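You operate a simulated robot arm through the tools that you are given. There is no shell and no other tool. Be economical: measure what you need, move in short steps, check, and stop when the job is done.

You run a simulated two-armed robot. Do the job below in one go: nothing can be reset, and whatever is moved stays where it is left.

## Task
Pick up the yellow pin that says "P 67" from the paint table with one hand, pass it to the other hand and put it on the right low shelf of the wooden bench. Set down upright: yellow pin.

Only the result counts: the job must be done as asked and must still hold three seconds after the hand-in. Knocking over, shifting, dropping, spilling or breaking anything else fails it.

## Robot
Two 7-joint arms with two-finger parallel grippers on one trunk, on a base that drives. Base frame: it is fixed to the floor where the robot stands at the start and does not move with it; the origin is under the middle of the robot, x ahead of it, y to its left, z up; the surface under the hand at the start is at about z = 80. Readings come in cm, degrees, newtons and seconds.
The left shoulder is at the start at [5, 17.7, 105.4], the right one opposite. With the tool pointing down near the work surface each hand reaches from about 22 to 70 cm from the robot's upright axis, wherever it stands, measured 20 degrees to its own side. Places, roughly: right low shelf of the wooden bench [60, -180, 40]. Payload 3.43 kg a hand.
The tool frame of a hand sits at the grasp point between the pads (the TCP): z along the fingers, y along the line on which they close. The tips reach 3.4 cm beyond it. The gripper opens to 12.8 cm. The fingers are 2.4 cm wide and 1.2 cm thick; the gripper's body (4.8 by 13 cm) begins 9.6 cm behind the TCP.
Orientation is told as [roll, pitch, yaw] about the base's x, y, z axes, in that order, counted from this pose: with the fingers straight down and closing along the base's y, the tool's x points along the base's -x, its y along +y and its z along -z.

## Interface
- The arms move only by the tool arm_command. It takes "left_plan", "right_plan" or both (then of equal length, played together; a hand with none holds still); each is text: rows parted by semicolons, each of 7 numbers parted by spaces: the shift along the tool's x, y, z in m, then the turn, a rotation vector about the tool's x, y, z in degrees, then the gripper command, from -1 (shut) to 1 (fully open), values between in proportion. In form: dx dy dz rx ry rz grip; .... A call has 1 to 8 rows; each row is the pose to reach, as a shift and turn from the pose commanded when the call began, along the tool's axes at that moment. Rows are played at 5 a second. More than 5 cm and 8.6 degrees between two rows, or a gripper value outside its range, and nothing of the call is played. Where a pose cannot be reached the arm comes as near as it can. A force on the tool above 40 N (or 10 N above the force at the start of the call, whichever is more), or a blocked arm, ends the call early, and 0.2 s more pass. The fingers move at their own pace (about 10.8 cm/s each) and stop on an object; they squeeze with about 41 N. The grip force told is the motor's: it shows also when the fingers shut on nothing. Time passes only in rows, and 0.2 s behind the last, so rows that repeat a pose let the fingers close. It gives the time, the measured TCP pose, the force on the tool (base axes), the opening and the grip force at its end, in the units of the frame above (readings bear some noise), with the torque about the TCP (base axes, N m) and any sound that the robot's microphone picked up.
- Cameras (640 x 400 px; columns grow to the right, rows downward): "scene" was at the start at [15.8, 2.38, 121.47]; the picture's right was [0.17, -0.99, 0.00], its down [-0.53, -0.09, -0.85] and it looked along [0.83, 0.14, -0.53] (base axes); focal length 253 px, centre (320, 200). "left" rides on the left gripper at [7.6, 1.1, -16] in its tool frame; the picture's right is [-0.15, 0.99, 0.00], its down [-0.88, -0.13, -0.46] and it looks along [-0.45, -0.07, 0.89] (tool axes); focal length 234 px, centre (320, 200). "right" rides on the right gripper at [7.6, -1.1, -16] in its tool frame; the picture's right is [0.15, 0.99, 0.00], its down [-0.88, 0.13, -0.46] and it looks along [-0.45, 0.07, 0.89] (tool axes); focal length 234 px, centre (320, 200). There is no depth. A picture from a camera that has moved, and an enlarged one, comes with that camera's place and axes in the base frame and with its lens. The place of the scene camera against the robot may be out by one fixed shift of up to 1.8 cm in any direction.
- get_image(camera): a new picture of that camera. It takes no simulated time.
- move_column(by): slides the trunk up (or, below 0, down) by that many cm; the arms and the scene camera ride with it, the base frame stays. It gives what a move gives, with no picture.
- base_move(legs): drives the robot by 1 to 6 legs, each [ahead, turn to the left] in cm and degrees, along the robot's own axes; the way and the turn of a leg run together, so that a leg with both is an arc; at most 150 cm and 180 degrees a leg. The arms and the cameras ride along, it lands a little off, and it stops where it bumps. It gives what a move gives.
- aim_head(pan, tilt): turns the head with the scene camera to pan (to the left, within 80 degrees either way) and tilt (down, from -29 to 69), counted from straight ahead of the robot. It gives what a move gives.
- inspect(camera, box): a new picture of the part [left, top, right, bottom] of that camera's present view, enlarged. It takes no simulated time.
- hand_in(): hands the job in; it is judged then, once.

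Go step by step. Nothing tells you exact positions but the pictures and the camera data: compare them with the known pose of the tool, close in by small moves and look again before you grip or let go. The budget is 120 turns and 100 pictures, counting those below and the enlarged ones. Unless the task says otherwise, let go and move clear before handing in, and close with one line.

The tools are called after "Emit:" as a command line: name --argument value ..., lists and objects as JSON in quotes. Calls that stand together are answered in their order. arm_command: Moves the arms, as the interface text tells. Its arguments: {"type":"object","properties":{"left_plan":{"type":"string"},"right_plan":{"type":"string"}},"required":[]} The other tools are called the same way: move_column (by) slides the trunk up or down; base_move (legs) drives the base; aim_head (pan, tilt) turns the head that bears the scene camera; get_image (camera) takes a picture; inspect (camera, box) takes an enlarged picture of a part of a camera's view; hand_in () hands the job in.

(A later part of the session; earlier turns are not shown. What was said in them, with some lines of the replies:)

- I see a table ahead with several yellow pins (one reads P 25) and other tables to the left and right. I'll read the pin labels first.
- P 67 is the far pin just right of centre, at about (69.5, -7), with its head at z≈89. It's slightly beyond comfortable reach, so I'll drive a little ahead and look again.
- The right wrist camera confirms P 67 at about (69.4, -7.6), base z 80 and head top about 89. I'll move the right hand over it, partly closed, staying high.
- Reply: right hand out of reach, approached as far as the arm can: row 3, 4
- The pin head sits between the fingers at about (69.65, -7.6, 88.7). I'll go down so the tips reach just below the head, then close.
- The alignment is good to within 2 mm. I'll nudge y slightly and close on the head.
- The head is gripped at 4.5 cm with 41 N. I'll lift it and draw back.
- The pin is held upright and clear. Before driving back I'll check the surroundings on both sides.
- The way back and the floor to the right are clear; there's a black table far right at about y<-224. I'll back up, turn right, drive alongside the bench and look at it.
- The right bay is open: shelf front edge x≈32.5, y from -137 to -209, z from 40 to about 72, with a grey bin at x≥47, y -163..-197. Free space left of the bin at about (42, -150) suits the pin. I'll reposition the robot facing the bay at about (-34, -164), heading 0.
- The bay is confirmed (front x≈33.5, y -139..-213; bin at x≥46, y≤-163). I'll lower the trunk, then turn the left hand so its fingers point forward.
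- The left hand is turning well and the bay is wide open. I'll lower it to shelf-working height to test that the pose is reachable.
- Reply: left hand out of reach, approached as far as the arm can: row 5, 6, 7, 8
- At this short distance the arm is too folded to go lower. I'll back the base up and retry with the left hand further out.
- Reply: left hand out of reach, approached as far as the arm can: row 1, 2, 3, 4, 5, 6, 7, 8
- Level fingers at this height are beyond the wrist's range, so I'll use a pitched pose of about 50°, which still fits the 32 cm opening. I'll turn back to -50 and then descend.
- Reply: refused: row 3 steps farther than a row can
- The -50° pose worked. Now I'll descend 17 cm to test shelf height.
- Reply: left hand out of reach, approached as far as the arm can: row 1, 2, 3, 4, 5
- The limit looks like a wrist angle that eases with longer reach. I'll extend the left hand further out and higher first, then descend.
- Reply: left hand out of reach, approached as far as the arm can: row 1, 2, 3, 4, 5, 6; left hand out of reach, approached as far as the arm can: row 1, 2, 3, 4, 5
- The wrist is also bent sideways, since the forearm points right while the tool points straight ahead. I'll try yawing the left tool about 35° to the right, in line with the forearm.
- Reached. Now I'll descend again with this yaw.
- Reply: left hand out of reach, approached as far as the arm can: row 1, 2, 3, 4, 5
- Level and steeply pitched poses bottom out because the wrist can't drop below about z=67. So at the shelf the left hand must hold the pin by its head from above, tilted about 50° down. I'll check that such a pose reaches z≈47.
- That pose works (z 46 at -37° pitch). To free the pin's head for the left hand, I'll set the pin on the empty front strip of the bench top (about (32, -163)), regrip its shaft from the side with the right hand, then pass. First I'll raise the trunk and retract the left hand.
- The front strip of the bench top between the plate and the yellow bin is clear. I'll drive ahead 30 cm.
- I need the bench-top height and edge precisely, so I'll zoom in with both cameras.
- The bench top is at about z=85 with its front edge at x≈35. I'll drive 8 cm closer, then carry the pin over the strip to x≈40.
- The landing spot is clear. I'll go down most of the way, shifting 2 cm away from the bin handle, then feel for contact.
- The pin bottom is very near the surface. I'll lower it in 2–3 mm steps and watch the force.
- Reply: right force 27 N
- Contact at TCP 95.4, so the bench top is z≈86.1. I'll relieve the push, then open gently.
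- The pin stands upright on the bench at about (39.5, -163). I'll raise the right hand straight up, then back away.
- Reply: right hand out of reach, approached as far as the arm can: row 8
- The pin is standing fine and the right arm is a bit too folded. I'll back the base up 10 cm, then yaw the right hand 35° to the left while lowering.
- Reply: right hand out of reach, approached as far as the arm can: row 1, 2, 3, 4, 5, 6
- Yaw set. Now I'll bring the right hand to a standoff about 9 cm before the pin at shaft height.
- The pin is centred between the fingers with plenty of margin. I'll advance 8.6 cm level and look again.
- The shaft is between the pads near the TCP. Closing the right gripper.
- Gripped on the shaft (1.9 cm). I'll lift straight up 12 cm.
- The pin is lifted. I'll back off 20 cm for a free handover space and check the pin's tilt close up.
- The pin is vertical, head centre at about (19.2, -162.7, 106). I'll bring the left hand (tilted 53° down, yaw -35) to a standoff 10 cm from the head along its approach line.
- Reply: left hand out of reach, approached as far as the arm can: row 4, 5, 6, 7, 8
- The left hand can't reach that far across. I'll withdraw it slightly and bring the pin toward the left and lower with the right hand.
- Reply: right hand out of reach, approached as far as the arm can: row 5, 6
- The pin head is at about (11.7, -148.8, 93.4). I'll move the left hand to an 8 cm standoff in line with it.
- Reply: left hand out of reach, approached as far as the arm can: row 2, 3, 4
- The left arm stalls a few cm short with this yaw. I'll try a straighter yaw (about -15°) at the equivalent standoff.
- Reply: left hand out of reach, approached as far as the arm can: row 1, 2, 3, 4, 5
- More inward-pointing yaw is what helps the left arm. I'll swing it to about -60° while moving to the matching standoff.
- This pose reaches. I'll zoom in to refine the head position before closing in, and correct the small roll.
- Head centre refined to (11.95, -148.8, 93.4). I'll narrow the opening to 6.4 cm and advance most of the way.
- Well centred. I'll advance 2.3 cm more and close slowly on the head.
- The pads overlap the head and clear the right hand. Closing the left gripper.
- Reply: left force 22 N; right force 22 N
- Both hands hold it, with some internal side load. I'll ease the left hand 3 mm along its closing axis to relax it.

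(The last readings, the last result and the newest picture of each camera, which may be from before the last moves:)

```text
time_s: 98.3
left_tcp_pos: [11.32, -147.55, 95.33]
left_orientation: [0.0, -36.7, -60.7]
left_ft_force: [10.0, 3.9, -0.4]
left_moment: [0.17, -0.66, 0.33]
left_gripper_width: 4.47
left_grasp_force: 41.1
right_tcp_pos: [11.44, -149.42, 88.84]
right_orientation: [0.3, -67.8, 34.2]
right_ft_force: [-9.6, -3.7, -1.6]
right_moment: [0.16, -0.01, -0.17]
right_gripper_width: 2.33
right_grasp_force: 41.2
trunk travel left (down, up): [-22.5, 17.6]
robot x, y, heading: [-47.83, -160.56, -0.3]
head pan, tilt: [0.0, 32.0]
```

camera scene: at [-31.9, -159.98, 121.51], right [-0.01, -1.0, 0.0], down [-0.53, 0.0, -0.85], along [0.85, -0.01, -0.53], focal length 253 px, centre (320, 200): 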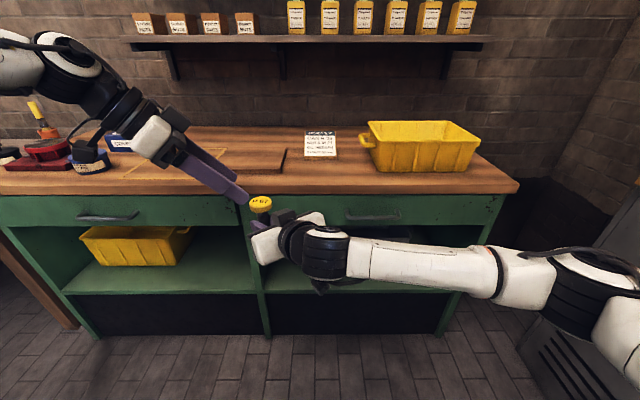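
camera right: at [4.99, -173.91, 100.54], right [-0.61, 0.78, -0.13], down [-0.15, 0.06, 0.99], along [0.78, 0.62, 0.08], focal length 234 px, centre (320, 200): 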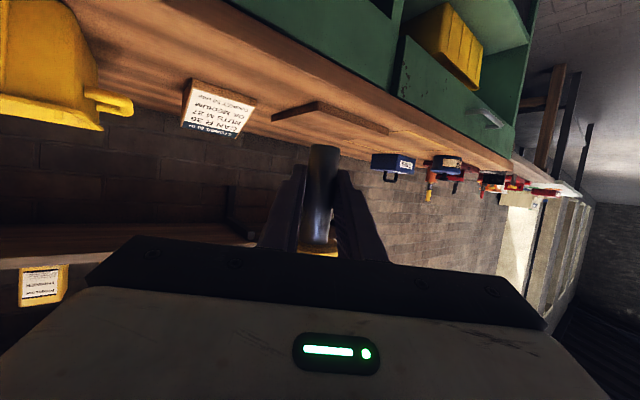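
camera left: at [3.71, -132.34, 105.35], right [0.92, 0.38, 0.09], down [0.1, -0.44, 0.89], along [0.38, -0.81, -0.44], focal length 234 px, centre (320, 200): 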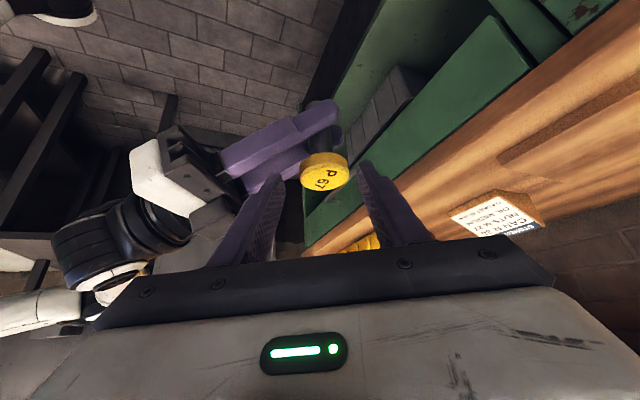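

Load halved; another 2.5 mm, then I'll open the right hand.

Emit:
arm_command --left_plan "0 0.0025 0 0 0 0 -1; 0 0.0025 0 0 0 0 -1"

Emit:
arm_command --right_plan "0 0 0 0 0 0 -0.5; 0 0 0 0 0 0 -0.2; 0 0 0 0 0 0 -0.1; 0 0 0 0 0 0 -0.1"

Emit:
inspect --camera "left" --box '[200, 80, 440, 230]'

Emit:
inspect --camera "scene" --box '[200, 170, 320, 245]'

```text
time_s: 98.9
left_tcp_pos: [11.5, -147.55, 95.43]
left_orientation: [-0.4, -36.7, -60.7]
left_ft_force: [-5.5, -5.4, 0.3]
left_moment: [-0.22, -0.35, 0.02]
left_gripper_width: 4.49
left_grasp_force: 40.8
right_tcp_pos: [11.53, -149.47, 88.92]
right_orientation: [0.2, -67.8, 34.2]
right_ft_force: [6.2, 4.2, -4.8]
right_moment: [-0.12, 0.77, -0.15]
right_gripper_width: 2.33
right_grasp_force: 41.1
trunk travel left (down, up): [-22.5, 17.6]
robot x, y, heading: [-47.71, -160.84, -0.4]
head pan, tilt: [0.0, 32.0]
```

```text
time_s: 99.9
left_tcp_pos: [11.52, -147.49, 95.3]
left_orientation: [-0.2, -36.7, -60.6]
left_ft_force: [0.3, -0.6, -0.4]
left_moment: [0.08, 0.06, 0.01]
left_gripper_width: 4.5
left_grasp_force: 41.1
right_tcp_pos: [11.42, -149.43, 88.94]
right_orientation: [0.1, -67.8, 34.3]
right_ft_force: [0.4, 0.9, 0.4]
right_moment: [0.02, 0.02, 0.01]
right_gripper_width: 5.78
right_grasp_force: 0.0
trunk travel left (down, up): [-22.5, 17.6]
robot x, y, heading: [-47.81, -160.94, -0.5]
head pan, tilt: [0.0, 32.0]
```

```text
2.67 times, centred on (320, 155) of left
camera zoom: at [4.89, -133.15, 103.52], right [0.92, 0.38, 0.09], down [0.1, -0.44, 0.89], along [0.38, -0.81, -0.44], focal length 624 px, centre (320, 320)
```

zoom: 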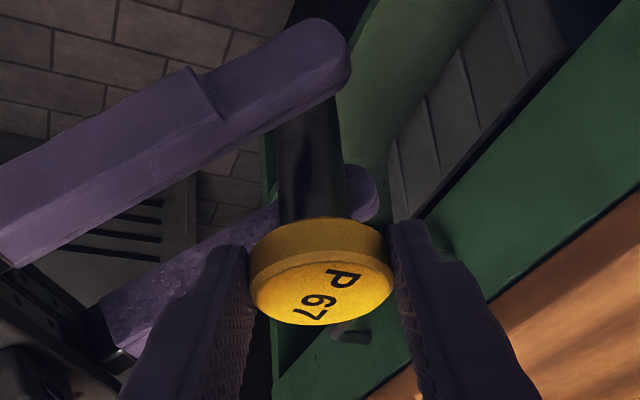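

```text
5.33 times, centred on (260, 208) of scene
camera zoom: at [-31.89, -159.98, 121.51], right [-0.01, -1.0, 0.0], down [-0.53, 0.0, -0.85], along [0.85, -0.01, -0.53], focal length 1350 px, centre (640, 160)
```

zoom: 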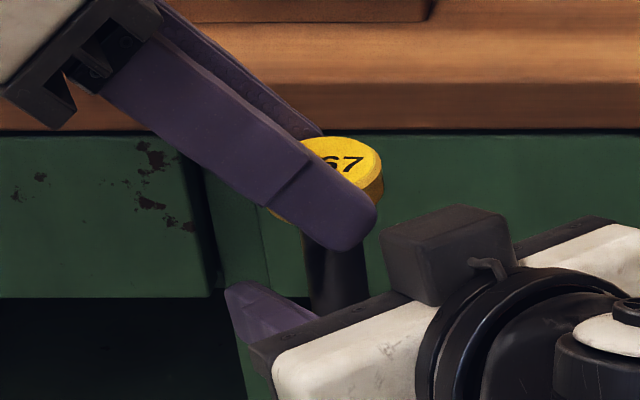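

The left hand holds the pin alone and upright. I'll draw the right hand back and slightly down, away from the pin.

Emit:
arm_command --right_plan "0.02 0 -0.03 0 0 0 -0.1; 0.041 0 -0.059 0 0 0 -0.1; 0.061 0 -0.089 0 0 0 -0.1; 0.081 0 -0.118 0 0 0 -0.1; 0.071 -0.04 -0.13 0 0 0 -0.1; 0.05 -0.08 -0.14 0 0 0 -0.1; 0.03 -0.12 -0.14 0 0 0 -0.1; 0.01 -0.16 -0.14 0 0 0 -0.1"

Emit:
get_image --camera "scene"

Emit:
inspect --camera "scene" --box '[200, 170, 320, 245]'

```text
time_s: 101.7
left_tcp_pos: [11.64, -147.21, 95.38]
left_orientation: [0.0, -36.7, -60.7]
left_ft_force: [0.4, 0.0, -0.2]
left_moment: [0.05, 0.07, -0.03]
left_gripper_width: 4.5
left_grasp_force: 40.6
right_tcp_pos: [9.47, -170.24, 93.54]
right_orientation: [0.1, -67.9, 34.3]
right_ft_force: [0.6, 0.6, 0.2]
right_moment: [-0.01, 0.04, 0.02]
right_gripper_width: 5.75
right_grasp_force: 0.0
right hand out of reach, approached as far as the arm can: row 1, 2, 3, 4, 5
trunk travel left (down, up): [-22.5, 17.6]
robot x, y, heading: [-47.62, -160.72, -0.5]
head pan, tilt: [0.0, 32.0]
```

```text
40 pictures are left
camera scene: at [-31.89, -159.99, 121.5], right [-0.01, -1.0, 0.0], down [-0.53, 0.0, -0.85], along [0.85, -0.01, -0.53], focal length 253 px, centre (320, 200)
```

scene: 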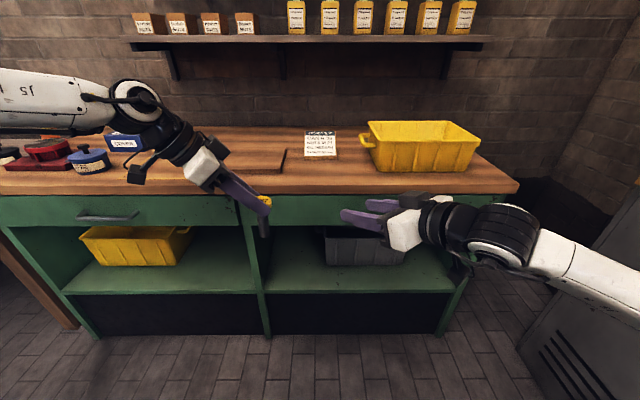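

```text
5.33 times, centred on (260, 208) of scene
camera zoom: at [-31.89, -159.99, 121.5], right [-0.01, -1.0, 0.0], down [-0.53, 0.0, -0.85], along [0.85, -0.01, -0.53], focal length 1350 px, centre (640, 160)
```

zoom: 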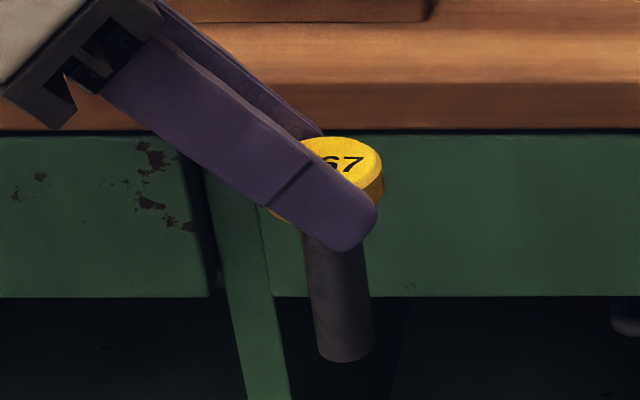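

The pass is done: the left hand alone holds the pin. Now I'll fold the right hand back out of the way (turning it tool-down), then lower the trunk.

Emit:
arm_command --right_plan "0.003 0 -0.034 0 8.5 0 -0.1; 0.006 0 -0.067 0 17 0 -0.1; 0.009 0 -0.1 0 25.5 0 -0.1; 0.012 0 -0.134 0 34 0 -0.1; 0.015 0 -0.168 0 42.5 0 -0.1; 0.018 0 -0.2 0 51 0 -0.1; 0.021 0 -0.235 0 59.5 0 -0.1; 0.024 0 -0.269 0 67.5 0 -0.1"

Emit:
move_column --by -22.4

Emit:
get_image --camera "scene"

```text
time_s: 103.5
left_tcp_pos: [11.68, -147.41, 95.36]
left_orientation: [0.0, -36.8, -60.5]
left_ft_force: [0.4, 0.1, 0.3]
left_moment: [0.04, 0.06, 0.02]
left_gripper_width: 4.47
left_grasp_force: 40.9
right_tcp_pos: [-11.92, -184.81, 101.52]
right_orientation: [0.1, -0.2, 34.4]
right_ft_force: [-0.3, -0.4, -0.3]
right_moment: [0.0, -0.02, 0.02]
right_gripper_width: 5.75
right_grasp_force: 0.0
trunk travel left (down, up): [-22.5, 17.6]
robot x, y, heading: [-47.79, -160.93, -0.5]
head pan, tilt: [0.0, 32.0]
```

```text
time_s: 105.9
left_tcp_pos: [11.52, -147.33, 72.93]
left_orientation: [0.0, -36.6, -60.6]
left_ft_force: [0.1, 0.2, -0.6]
left_moment: [0.07, 0.05, 0.0]
left_gripper_width: 4.48
left_grasp_force: 41.1
right_tcp_pos: [-11.77, -184.81, 79.07]
right_orientation: [0.2, -0.3, 34.4]
right_ft_force: [0.5, 0.6, 0.1]
right_moment: [0.02, -0.02, -0.01]
right_gripper_width: 5.76
right_grasp_force: 0.1
trunk travel left (down, up): [-0.1, 40.0]
robot x, y, heading: [-48.15, -160.7, -0.3]
head pan, tilt: [0.0, 32.0]
```

```text
38 pictures are left
camera scene: at [-31.91, -159.99, 99.11], right [-0.01, -1.0, 0.0], down [-0.53, 0.0, -0.85], along [0.85, -0.01, -0.53], focal length 253 px, centre (320, 200)
```

scene: 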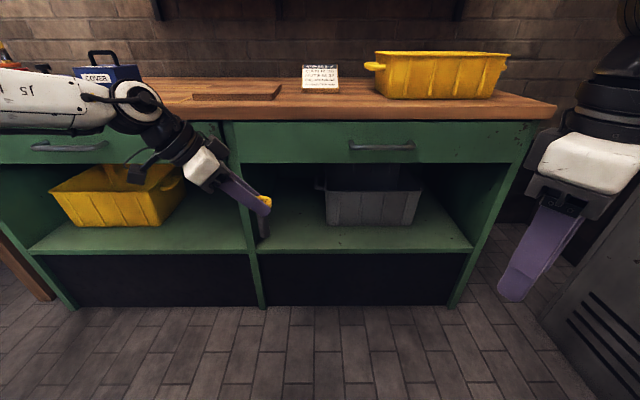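

Now I'll test the low pose: lower the left hand and straighten its yaw to about -5° in free space, well in front of the bench.

Emit:
arm_command --left_plan "0.0245 0.0045 0.01 -4.17 0 -5.62 -1; 0.049 0.009 0.02 -8.3 0 -11.2 -1; 0.0735 0.0135 0.03 -12.5 0 -16.9 -1; 0.098 0.018 0.04 -16.7 0 -22.5 -1; 0.1225 0.0225 0.05 -20.8 0 -28.1 -1; 0.147 0.027 0.06 -25 0 -33.7 -1; 0.1715 0.0315 0.07 -29.2 0 -39.3 -1; 0.196 0.036 0.079 -33.4 0 -45 -1"

Emit:
get_image --camera "scene"

Emit:
get_image --camera "left"

```text
time_s: 107.7
left_tcp_pos: [9.48, -125.41, 54.78]
left_orientation: [-4.5, -37.2, -4.1]
left_ft_force: [0.8, 0.6, -0.5]
left_moment: [0.02, 0.08, -0.02]
left_gripper_width: 4.48
left_grasp_force: 41.2
left hand out of reach, approached as far as the arm can: row 4, 5, 6, 7, 8
right_tcp_pos: [-11.76, -184.74, 79.18]
right_orientation: [0.1, -0.3, 34.4]
right_ft_force: [-0.3, -0.2, 0.4]
right_moment: [0.03, -0.01, 0.05]
right_gripper_width: 5.74
right_grasp_force: 0.0
trunk travel left (down, up): [-0.1, 40.0]
robot x, y, heading: [-48.05, -160.97, -0.5]
head pan, tilt: [0.0, 32.0]
```

```text
37 pictures are left
camera scene: at [-31.9, -159.97, 99.11], right [-0.01, -1.0, 0.0], down [-0.53, 0.0, -0.85], along [0.85, -0.01, -0.53], focal length 253 px, centre (320, 200)
```

scene: 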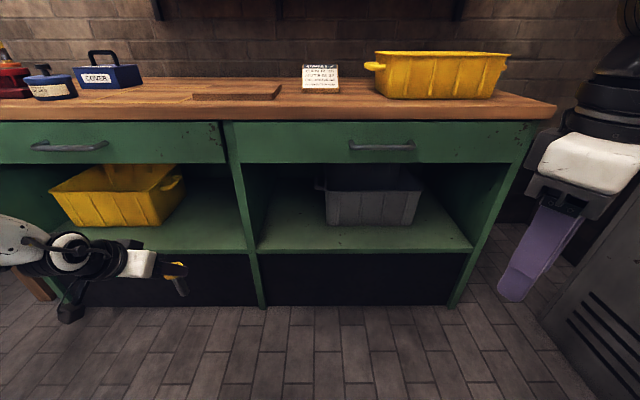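

```text
36 pictures are left
camera left: at [-5.98, -121.87, 62.69], right [0.23, 0.97, 0.03], down [0.41, -0.12, 0.9], along [0.88, -0.2, -0.43], focal length 234 px, centre (320, 200)
```

left: 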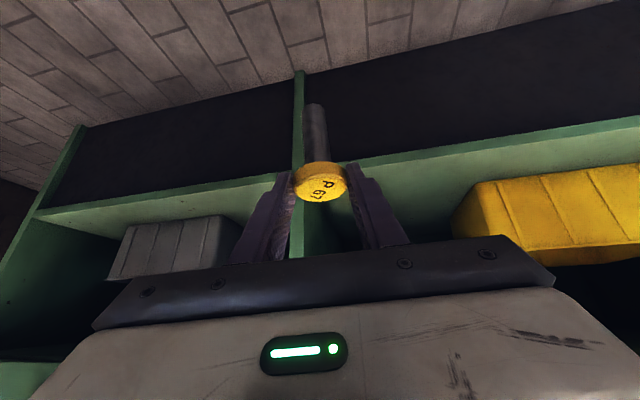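

The low front view puts the bay front at x≈37 and the shelf top at z≈35. Straight yaw pushes the arm outward, so I'll return to about -36° yaw (proven at low height), level the roll, and pull the right hand further back.

Emit:
arm_command --left_plan "0.014 -0.026 -0.003 2.98 0 5.1 -1; 0.028 -0.052 -0.006 5.96 0 10.2 -1; 0.042 -0.078 -0.01 8.94 0 15.3 -1; 0.056 -0.104 -0.013 11.9 0 20.4 -1; 0.07 -0.13 -0.016 14.9 0 25.5 -1; 0.07 -0.13 -0.016 14.9 0 25.5 -1" --right_plan "0.012 0.003 0 0 0 0 -0.1; 0.024 0.006 0 0 0 0 -0.1; 0.036 0.01 0 0 0 0 -0.1; 0.048 0.013 0 0 0 0 -0.1; 0.061 0.017 0 0 0 0 -0.1; 0.061 0.017 0 0 0 0 -0.1"

```text
time_s: 109.1
left_tcp_pos: [1.22, -137.54, 52.27]
left_orientation: [0.3, -38.1, -36.5]
left_ft_force: [0.4, -0.7, 0.4]
left_moment: [0.03, 0.06, 0.03]
left_gripper_width: 4.47
left_grasp_force: 40.9
right_tcp_pos: [-17.97, -186.81, 78.87]
right_orientation: [0.1, -0.2, 34.5]
right_ft_force: [0.5, 0.2, 0.7]
right_moment: [0.05, -0.03, -0.01]
right_gripper_width: 5.78
right_grasp_force: 0.0
trunk travel left (down, up): [-0.1, 40.0]
robot x, y, heading: [-48.12, -161.0, -0.8]
head pan, tilt: [0.0, 32.0]
```

Good: roll ≈0. I'll restore pitch to -36.7 and test going down to z≈44.

Emit:
arm_command --left_plan "0.013 0 0.016 0 0.7 0 -1; 0.026 0 0.033 0 1.4 0 -1; 0.038 0 0.049 0 1.4 0 -1; 0.051 0 0.065 0 1.4 0 -1; 0.051 0 0.065 0 1.4 0 -1"

Emit:
get_image --camera "left"

Emit:
inspect --camera "scene" --box '[80, 200, 280, 325]'

```text
time_s: 110.3
left_tcp_pos: [1.08, -137.06, 44.95]
left_orientation: [0.5, -36.6, -36.5]
left_ft_force: [-0.5, -0.3, -0.2]
left_moment: [0.04, 0.03, 0.0]
left_gripper_width: 4.47
left_grasp_force: 40.9
left hand out of reach, approached as far as the arm can: row 3, 4, 5
right_tcp_pos: [-17.93, -186.78, 78.94]
right_orientation: [0.1, -0.2, 34.3]
right_ft_force: [-0.6, -0.9, 0.6]
right_moment: [0.02, -0.02, 0.02]
right_gripper_width: 5.77
right_grasp_force: 0.0
trunk travel left (down, up): [-0.1, 40.0]
robot x, y, heading: [-47.86, -161.18, -0.2]
head pan, tilt: [0.0, 32.0]
```

```text
35 pictures are left
camera left: at [-10.94, -127.01, 53.06], right [0.68, 0.73, 0.09], down [0.27, -0.37, 0.89], along [0.68, -0.58, -0.45], focal length 234 px, centre (320, 200)
```

left: 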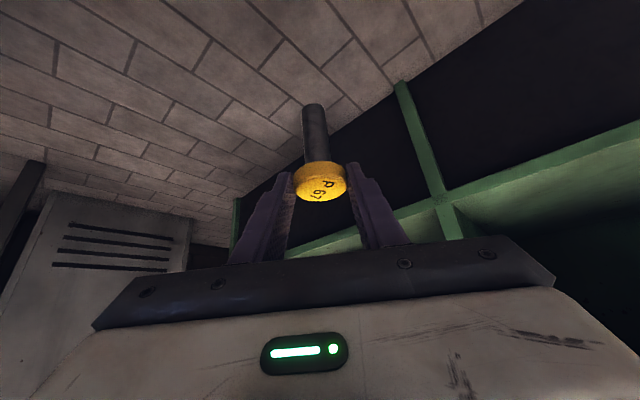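

```text
3.20 times, centred on (180, 262) of scene
camera zoom: at [-31.91, -159.97, 99.11], right [-0.01, -1.0, 0.0], down [-0.53, 0.0, -0.85], along [0.85, -0.01, -0.53], focal length 810 px, centre (768, 0)
```

zoom: 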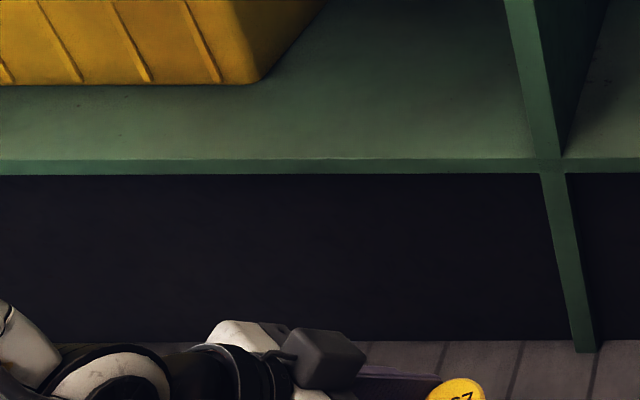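

The lowest reach here is TCP z≈45, and I need about 45.3, which is marginal. I'll draw the hand 6 cm closer to the body where the arm goes lower, and move the right hand outward to stay clear of the bench.

Emit:
arm_command --left_plan "0.014 -0.009 -0.001 0 0 0 -1; 0.028 -0.018 -0.002 0 0 0 -1; 0.042 -0.027 -0.003 0 0 0 -1; 0.0566 -0.0357 -0.0046 0 0 0 -1; 0.0566 -0.0357 -0.0046 0 0 0 -1" --right_plan "0.03 -0.022 0 0 0 0 -0.1; 0.06 -0.044 0 0 0 0 -0.1; 0.09 -0.066 0 0 0 0 -0.1; 0.12 -0.087 0 0 0 0 -0.1; 0.12 -0.087 0 0 0 0 -0.1"

```text
time_s: 111.5
left_tcp_pos: [-4.93, -136.85, 43.88]
left_orientation: [0.3, -36.6, -36.4]
left_ft_force: [0.3, 0.2, 0.5]
left_moment: [0.02, 0.05, 0.0]
left_gripper_width: 4.46
left_grasp_force: 41.0
left hand out of reach, approached as far as the arm can: row 1, 2, 3, 4, 5
right_tcp_pos: [-20.11, -198.37, 78.34]
right_orientation: [0.0, -0.3, 34.5]
right_ft_force: [0.7, -0.5, 0.3]
right_moment: [-0.03, 0.01, 0.0]
right_gripper_width: 5.78
right_grasp_force: 0.0
right hand out of reach, approached as far as the arm can: row 3, 4, 5
trunk travel left (down, up): [-0.1, 40.0]
robot x, y, heading: [-47.67, -160.93, -0.3]
head pan, tilt: [0.0, 32.0]
```

Closer in, the left hand reaches z≈43.9, which is enough. I'll raise the pin for entry, bring the right hand up and inward, then reposition the base so the pin lines up with y≈-154.

Emit:
arm_command --left_plan "-0.009 0 -0.012 0 0 0 -1; -0.018 0 -0.024 0 0 0 -1; -0.027 0 -0.036 0 0 0 -1; -0.036 0 -0.048 0 0 0 -1; -0.036 0 -0.048 0 0 0 -1" --right_plan "-0.017 0.016 -0.032 0 0 0 -0.1; -0.034 0.032 -0.064 0 0 0 -0.1; -0.05 0.048 -0.096 0 0 0 -0.1; -0.067 0.064 -0.128 0 0 0 -0.1; -0.084 0.08 -0.16 0 0 0 -0.1"

Emit:
base_move --legs '[[0, 40], [-25, 0], [0, -40]]'

Emit:
aim_head --pan 10 --tilt 35

Emit:
get_image --camera "scene"

```text
time_s: 112.7
left_tcp_pos: [-5.03, -136.92, 49.8]
left_orientation: [0.2, -36.6, -36.4]
left_ft_force: [-0.3, -0.2, -0.4]
left_moment: [0.05, 0.05, -0.02]
left_gripper_width: 4.45
left_grasp_force: 41.3
right_tcp_pos: [-17.88, -187.12, 94.29]
right_orientation: [0.1, -0.3, 34.5]
right_ft_force: [0.0, 0.2, -0.4]
right_moment: [0.05, 0.03, -0.04]
right_gripper_width: 5.81
right_grasp_force: 0.1
trunk travel left (down, up): [-0.1, 40.0]
robot x, y, heading: [-47.7, -160.62, -0.2]
head pan, tilt: [0.0, 32.0]
```

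```text
time_s: 118.3
left_tcp_pos: [-24.11, -153.1, 49.94]
left_orientation: [0.3, -36.6, -36.8]
left_ft_force: [-0.6, 0.0, -0.6]
left_moment: [0.03, 0.03, -0.02]
left_gripper_width: 4.46
left_grasp_force: 40.8
right_tcp_pos: [-37.31, -203.25, 94.37]
right_orientation: [0.0, -0.3, 34.1]
right_ft_force: [-0.1, 0.7, 0.2]
right_moment: [0.01, 0.0, 0.01]
right_gripper_width: 5.76
right_grasp_force: 0.0
trunk travel left (down, up): [-0.1, 40.0]
robot x, y, heading: [-66.92, -176.94, -0.9]
head pan, tilt: [0.0, 32.0]
```

```text
time_s: 119.0
left_tcp_pos: [-24.09, -153.16, 49.62]
left_orientation: [0.3, -36.5, -36.8]
left_ft_force: [-0.6, -0.6, 0.2]
left_moment: [0.04, 0.05, -0.02]
left_gripper_width: 4.47
left_grasp_force: 40.8
right_tcp_pos: [-37.38, -203.23, 94.34]
right_orientation: [0.1, -0.3, 34.0]
right_ft_force: [-0.4, 1.0, -0.1]
right_moment: [-0.04, 0.0, 0.01]
right_gripper_width: 5.76
right_grasp_force: 0.0
trunk travel left (down, up): [-0.1, 40.0]
robot x, y, heading: [-67.24, -176.94, -0.7]
head pan, tilt: [10.0, 35.0]
```

```text
33 pictures are left
camera scene: at [-51.52, -174.54, 98.65], right [0.16, -0.99, 0.0], down [-0.57, -0.09, -0.82], along [0.81, 0.13, -0.57], focal length 253 px, centre (320, 200)
```

scene: 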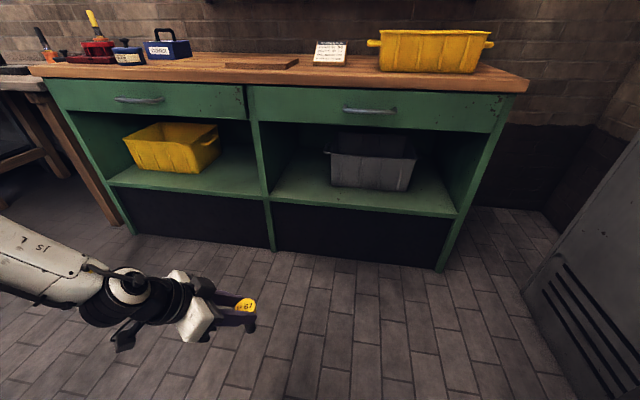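

Everything is lined up. I'll drive ahead 55 cm so the pin stops just short of the bay, then look.

Emit:
base_move --legs '[[55, 0.5]]'

Emit:
get_image --camera "scene"

Emit:
get_image --camera "left"

```text
time_s: 122.1
left_tcp_pos: [29.64, -153.73, 49.77]
left_orientation: [0.3, -36.6, -36.6]
left_ft_force: [0.2, 0.7, -0.2]
left_moment: [0.03, 0.04, 0.02]
left_gripper_width: 4.47
left_grasp_force: 40.5
right_tcp_pos: [16.42, -203.71, 94.3]
right_orientation: [0.0, -0.4, 34.4]
right_ft_force: [0.4, 0.0, -0.2]
right_moment: [0.01, 0.0, 0.0]
right_gripper_width: 5.77
right_grasp_force: 0.1
trunk travel left (down, up): [-0.1, 40.0]
robot x, y, heading: [-13.58, -177.17, -0.3]
head pan, tilt: [10.0, 35.0]
```

```text
32 pictures are left
camera scene: at [2.24, -175.07, 98.64], right [0.16, -0.99, 0.0], down [-0.57, -0.09, -0.82], along [0.81, 0.13, -0.57], focal length 253 px, centre (320, 200)
```

scene: 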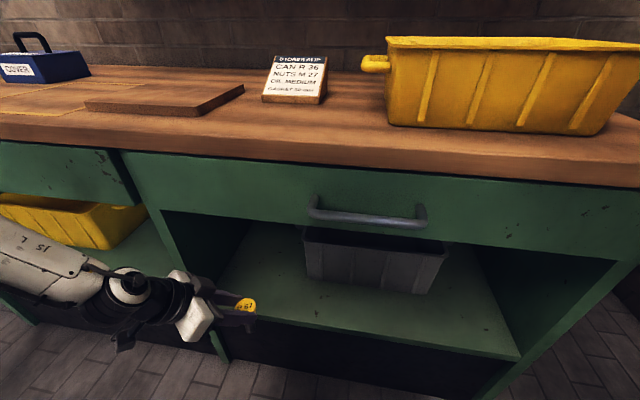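

```text
31 pictures are left
camera left: at [17.61, -143.45, 57.95], right [0.68, 0.73, 0.09], down [0.27, -0.37, 0.89], along [0.68, -0.58, -0.45], focal length 234 px, centre (320, 200)
```

left: 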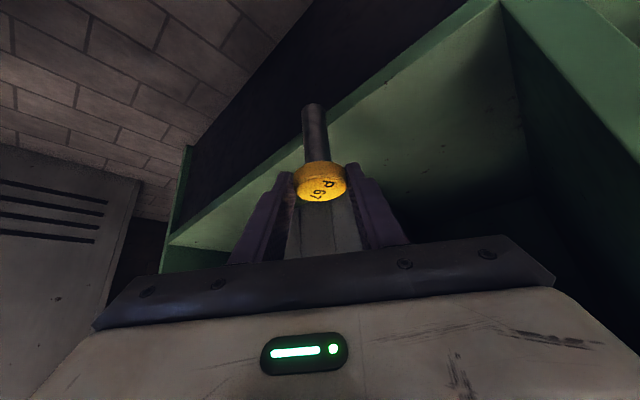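

The pin is clear above shelf level (base ≈39.8, shelf ≈35.5) and upright. I'll drive in another 10.5 cm.

Emit:
base_move --legs '[[10.5, 0]]'

Emit:
get_image --camera "left"

Emit:
get_image --camera "scene"

```text
time_s: 123.3
left_tcp_pos: [40.08, -153.72, 49.81]
left_orientation: [0.3, -36.5, -36.8]
left_ft_force: [-1.6, -0.8, 0.0]
left_moment: [0.06, 0.05, -0.01]
left_gripper_width: 4.47
left_grasp_force: 41.4
right_tcp_pos: [26.92, -203.78, 94.39]
right_orientation: [0.0, -0.3, 34.2]
right_ft_force: [0.0, 1.2, 0.3]
right_moment: [0.01, -0.02, 0.02]
right_gripper_width: 5.75
right_grasp_force: 0.2
trunk travel left (down, up): [-0.1, 40.0]
robot x, y, heading: [-3.34, -177.22, -0.5]
head pan, tilt: [10.0, 35.0]
```

```text
30 pictures are left
camera left: at [28.1, -143.58, 57.95], right [0.68, 0.73, 0.09], down [0.27, -0.37, 0.89], along [0.68, -0.58, -0.45], focal length 234 px, centre (320, 200)
```

left: 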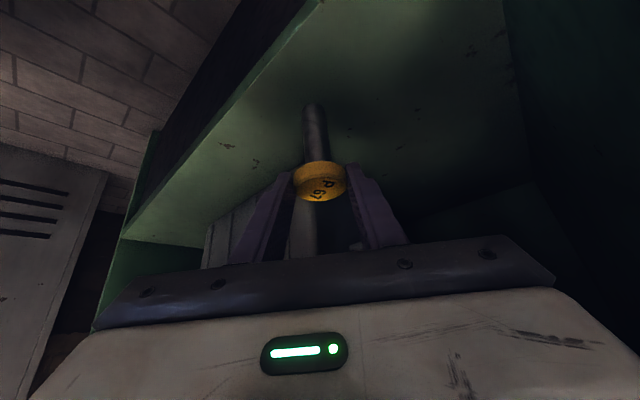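

```text
29 pictures are left
camera scene: at [12.72, -175.19, 98.64], right [0.16, -0.99, 0.0], down [-0.57, -0.09, -0.82], along [0.81, 0.13, -0.57], focal length 253 px, centre (320, 200)
```

scene: 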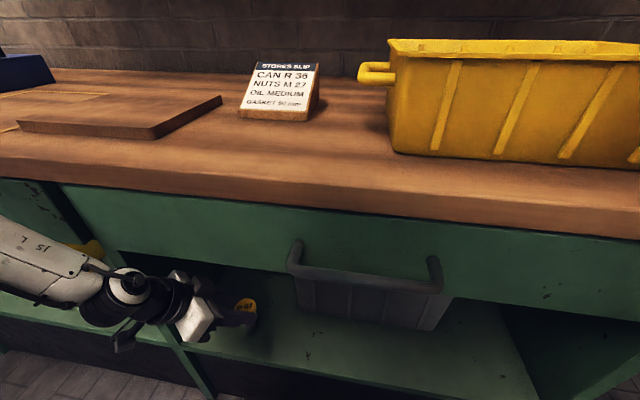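

The pin is over the shelf, about 4–5 cm in from the edge. I'll lower 3.3 cm, then feel for contact.

Emit:
arm_command --left_plan "0.006 0 0.008 0 0 0 -1; 0.012 0 0.016 0 0 0 -1; 0.0197 0 0.0265 0 0 0 -1; 0.0197 0 0.0265 0 0 0 -1"

Emit:
inspect --camera "left" --box '[220, 60, 420, 210]'

```text
time_s: 124.3
left_tcp_pos: [40.02, -153.77, 46.5]
left_orientation: [0.3, -36.6, -36.5]
left_ft_force: [-0.4, 0.0, -0.5]
left_moment: [0.02, 0.06, 0.02]
left_gripper_width: 4.47
left_grasp_force: 40.8
right_tcp_pos: [26.9, -203.9, 94.33]
right_orientation: [0.1, -0.3, 34.3]
right_ft_force: [-0.1, 0.2, 0.5]
right_moment: [-0.05, -0.01, 0.0]
right_gripper_width: 5.77
right_grasp_force: 0.0
trunk travel left (down, up): [-0.1, 40.0]
robot x, y, heading: [-3.14, -177.52, -0.7]
head pan, tilt: [10.0, 35.0]
```

```text
2.67 times, centred on (320, 135) of left
camera zoom: at [28.07, -143.5, 54.71], right [0.68, 0.73, 0.09], down [0.27, -0.37, 0.89], along [0.68, -0.58, -0.45], focal length 624 px, centre (320, 373)
```

zoom: 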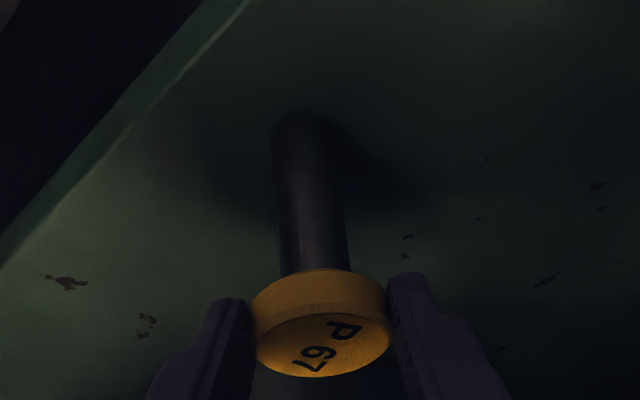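

Contact shadow is close beneath the pin; I'll continue down in 2–3 mm steps.

Emit:
arm_command --left_plan "0.0018 0 0.0024 0 0 0 -1; 0.0036 0 0.0048 0 0 0 -1; 0.0036 0 0.0048 0 0 0 -1"

```text
time_s: 125.1
left_tcp_pos: [40.2, -154.0, 46.31]
left_orientation: [0.6, -37.0, -36.8]
left_ft_force: [-5.6, 3.8, 27.8]
left_moment: [-0.18, 0.08, 0.04]
left_gripper_width: 4.49
left_grasp_force: 41.2
right_tcp_pos: [26.75, -203.82, 94.44]
right_orientation: [0.0, -0.5, 34.2]
right_ft_force: [-0.5, 0.3, -0.9]
right_moment: [-0.01, 0.01, -0.02]
right_gripper_width: 5.75
right_grasp_force: 0.0
trunk travel left (down, up): [-0.1, 40.0]
robot x, y, heading: [-2.92, -177.46, -0.5]
head pan, tilt: [10.0, 35.0]
```

Contact (28 N) at TCP z≈46.3. I'll relieve about 4 mm of the push, then check uprightness before opening.

Emit:
arm_command --left_plan "-0.0012 0 -0.0016 0 0 0 -1; -0.0024 0 -0.0032 0 0 0 -1; -0.0024 0 -0.0032 0 0 0 -1"

Emit:
inspect --camera "left" --box '[220, 60, 420, 210]'

Emit:
inspect --camera "scene" --box '[190, 260, 350, 380]'

```text
time_s: 125.9
left_tcp_pos: [40.05, -153.77, 46.2]
left_orientation: [0.4, -36.7, -36.7]
left_ft_force: [4.9, -1.1, 6.4]
left_moment: [-0.29, -0.67, 0.05]
left_gripper_width: 4.46
left_grasp_force: 41.1
right_tcp_pos: [26.94, -203.82, 94.34]
right_orientation: [-0.1, -0.4, 34.3]
right_ft_force: [0.3, 0.1, 0.3]
right_moment: [-0.02, 0.01, 0.01]
right_gripper_width: 5.76
right_grasp_force: 0.1
trunk travel left (down, up): [-0.1, 40.0]
robot x, y, heading: [-2.77, -177.3, -0.8]
head pan, tilt: [10.0, 35.0]
```

```text
2.67 times, centred on (320, 135) of left
camera zoom: at [28.09, -143.59, 54.43], right [0.68, 0.73, 0.09], down [0.27, -0.37, 0.89], along [0.68, -0.58, -0.45], focal length 624 px, centre (320, 373)
```

zoom: 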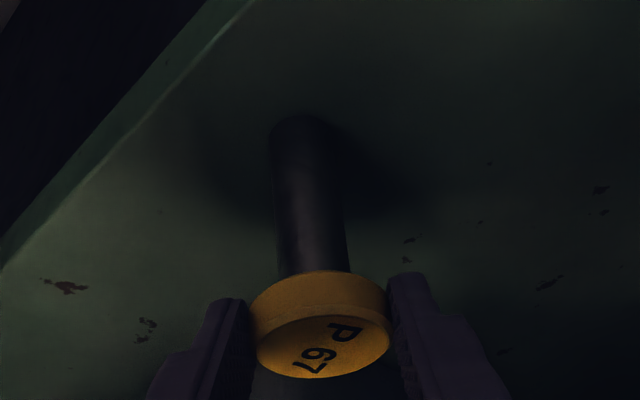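

```text
3.33 times, centred on (270, 320) of scene
camera zoom: at [12.67, -175.22, 98.64], right [0.16, -0.99, 0.0], down [-0.57, -0.09, -0.82], along [0.81, 0.13, -0.57], focal length 844 px, centre (487, -200)
```

zoom: 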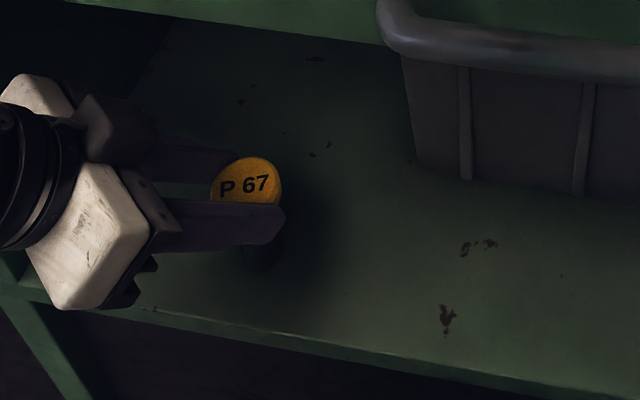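

The pin rests on the shelf with light load. I'll open the left gripper gradually.

Emit:
arm_command --left_plan "0 0 0 0 0 0 -0.28; 0 0 0 0 0 0 -0.2; 0 0 0 0 0 0 -0.1; 0 0 0 0 0 0 0.05; 0 0 0 0 0 0 0.05"

Emit:
inspect --camera "left" --box '[220, 60, 420, 210]'

```text
time_s: 127.1
left_tcp_pos: [39.98, -153.77, 46.33]
left_orientation: [0.2, -36.6, -36.8]
left_ft_force: [0.9, -0.2, 0.1]
left_moment: [0.0, -0.02, 0.01]
left_gripper_width: 6.7
left_grasp_force: 0.0
right_tcp_pos: [26.95, -203.85, 94.37]
right_orientation: [0.0, -0.4, 34.1]
right_ft_force: [0.0, 0.3, -0.1]
right_moment: [-0.02, 0.01, 0.0]
right_gripper_width: 5.76
right_grasp_force: 0.0
trunk travel left (down, up): [-0.1, 40.0]
robot x, y, heading: [-3.03, -177.09, -0.5]
head pan, tilt: [10.0, 35.0]
```

```text
2.67 times, centred on (320, 135) of left
camera zoom: at [28.09, -143.62, 54.45], right [0.68, 0.73, 0.09], down [0.27, -0.37, 0.89], along [0.68, -0.58, -0.45], focal length 624 px, centre (320, 373)
```

zoom: 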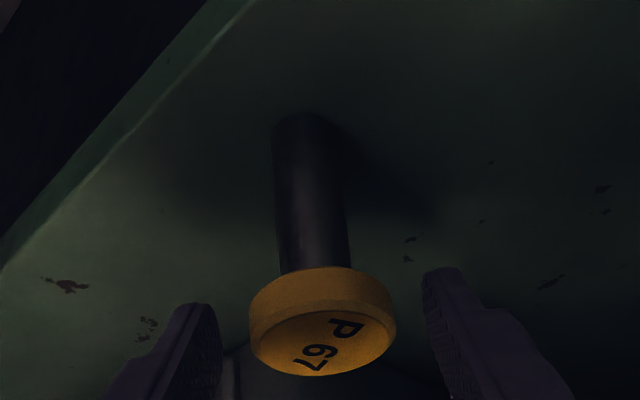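

The pin stands on its own. I'll withdraw the fingers along their axis, then drive back.

Emit:
arm_command --left_plan "0 0 -0.02 0 0 0 0.05; 0 0 -0.04 0 0 0 0.05; 0 0 -0.055 0 0 0 0.05; 0 0 -0.055 0 0 0 0.05"

Emit:
base_move --legs '[[-35, 0]]'

Emit:
get_image --camera "scene"

Emit:
inspect --camera "scene" --box '[220, 150, 380, 270]'

```text
time_s: 128.1
left_tcp_pos: [37.44, -151.92, 50.67]
left_orientation: [0.3, -36.6, -36.7]
left_ft_force: [-0.2, -0.2, -0.3]
left_moment: [-0.02, 0.01, -0.02]
left_gripper_width: 6.73
left_grasp_force: 0.0
right_tcp_pos: [26.85, -203.91, 94.32]
right_orientation: [0.0, -0.4, 34.2]
right_ft_force: [0.0, 0.1, 0.1]
right_moment: [0.01, 0.0, 0.03]
right_gripper_width: 5.76
right_grasp_force: 0.0
trunk travel left (down, up): [-0.1, 40.0]
robot x, y, heading: [-2.98, -177.15, -0.3]
head pan, tilt: [10.0, 35.0]
```

```text
time_s: 130.3
left_tcp_pos: [2.44, -151.5, 50.81]
left_orientation: [0.3, -36.7, -36.7]
left_ft_force: [0.7, -0.3, 0.0]
left_moment: [-0.05, 0.0, 0.0]
left_gripper_width: 6.72
left_grasp_force: 0.0
right_tcp_pos: [-8.13, -203.53, 94.34]
right_orientation: [0.0, -0.4, 34.2]
right_ft_force: [-0.4, 1.1, 0.1]
right_moment: [0.02, 0.01, 0.01]
right_gripper_width: 5.79
right_grasp_force: 0.0
trunk travel left (down, up): [-0.1, 40.0]
robot x, y, heading: [-38.07, -177.36, -0.4]
head pan, tilt: [10.0, 35.0]
```

```text
24 pictures are left
camera scene: at [-22.29, -174.84, 98.65], right [0.16, -0.99, 0.0], down [-0.57, -0.09, -0.82], along [0.81, 0.13, -0.57], focal length 253 px, centre (320, 200)
```

scene: 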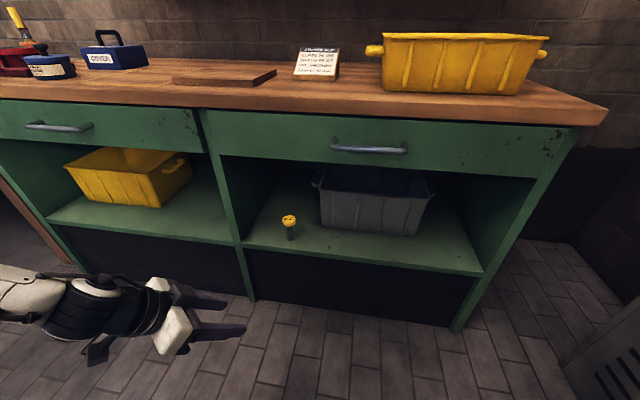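

```text
3.33 times, centred on (300, 210) of scene
camera zoom: at [-22.29, -174.84, 98.65], right [0.16, -0.99, 0.0], down [-0.57, -0.09, -0.82], along [0.81, 0.13, -0.57], focal length 844 px, centre (387, 167)
```

zoom: 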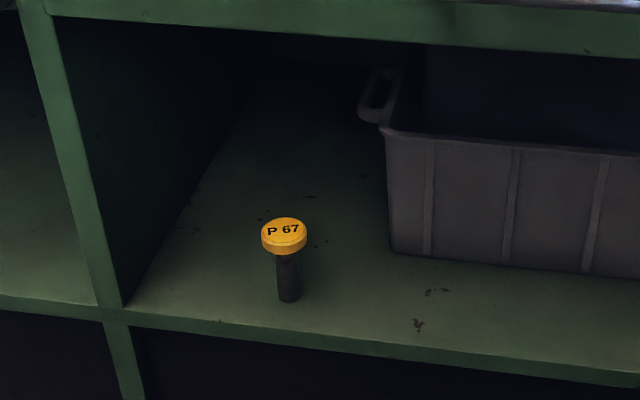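

P 67 stands upright and free on the right low shelf, both hands are clear, and nothing else has been disturbed. Handing in.

Emit:
hand_in

```text
The job is handed in.
```

The yellow pin "P 67" is standing upright on the right low shelf of the wooden bench. The right hand picked it up and passed it to the left, which set it down; on the way I stood it briefly on the bench top so the right hand could change its grip.
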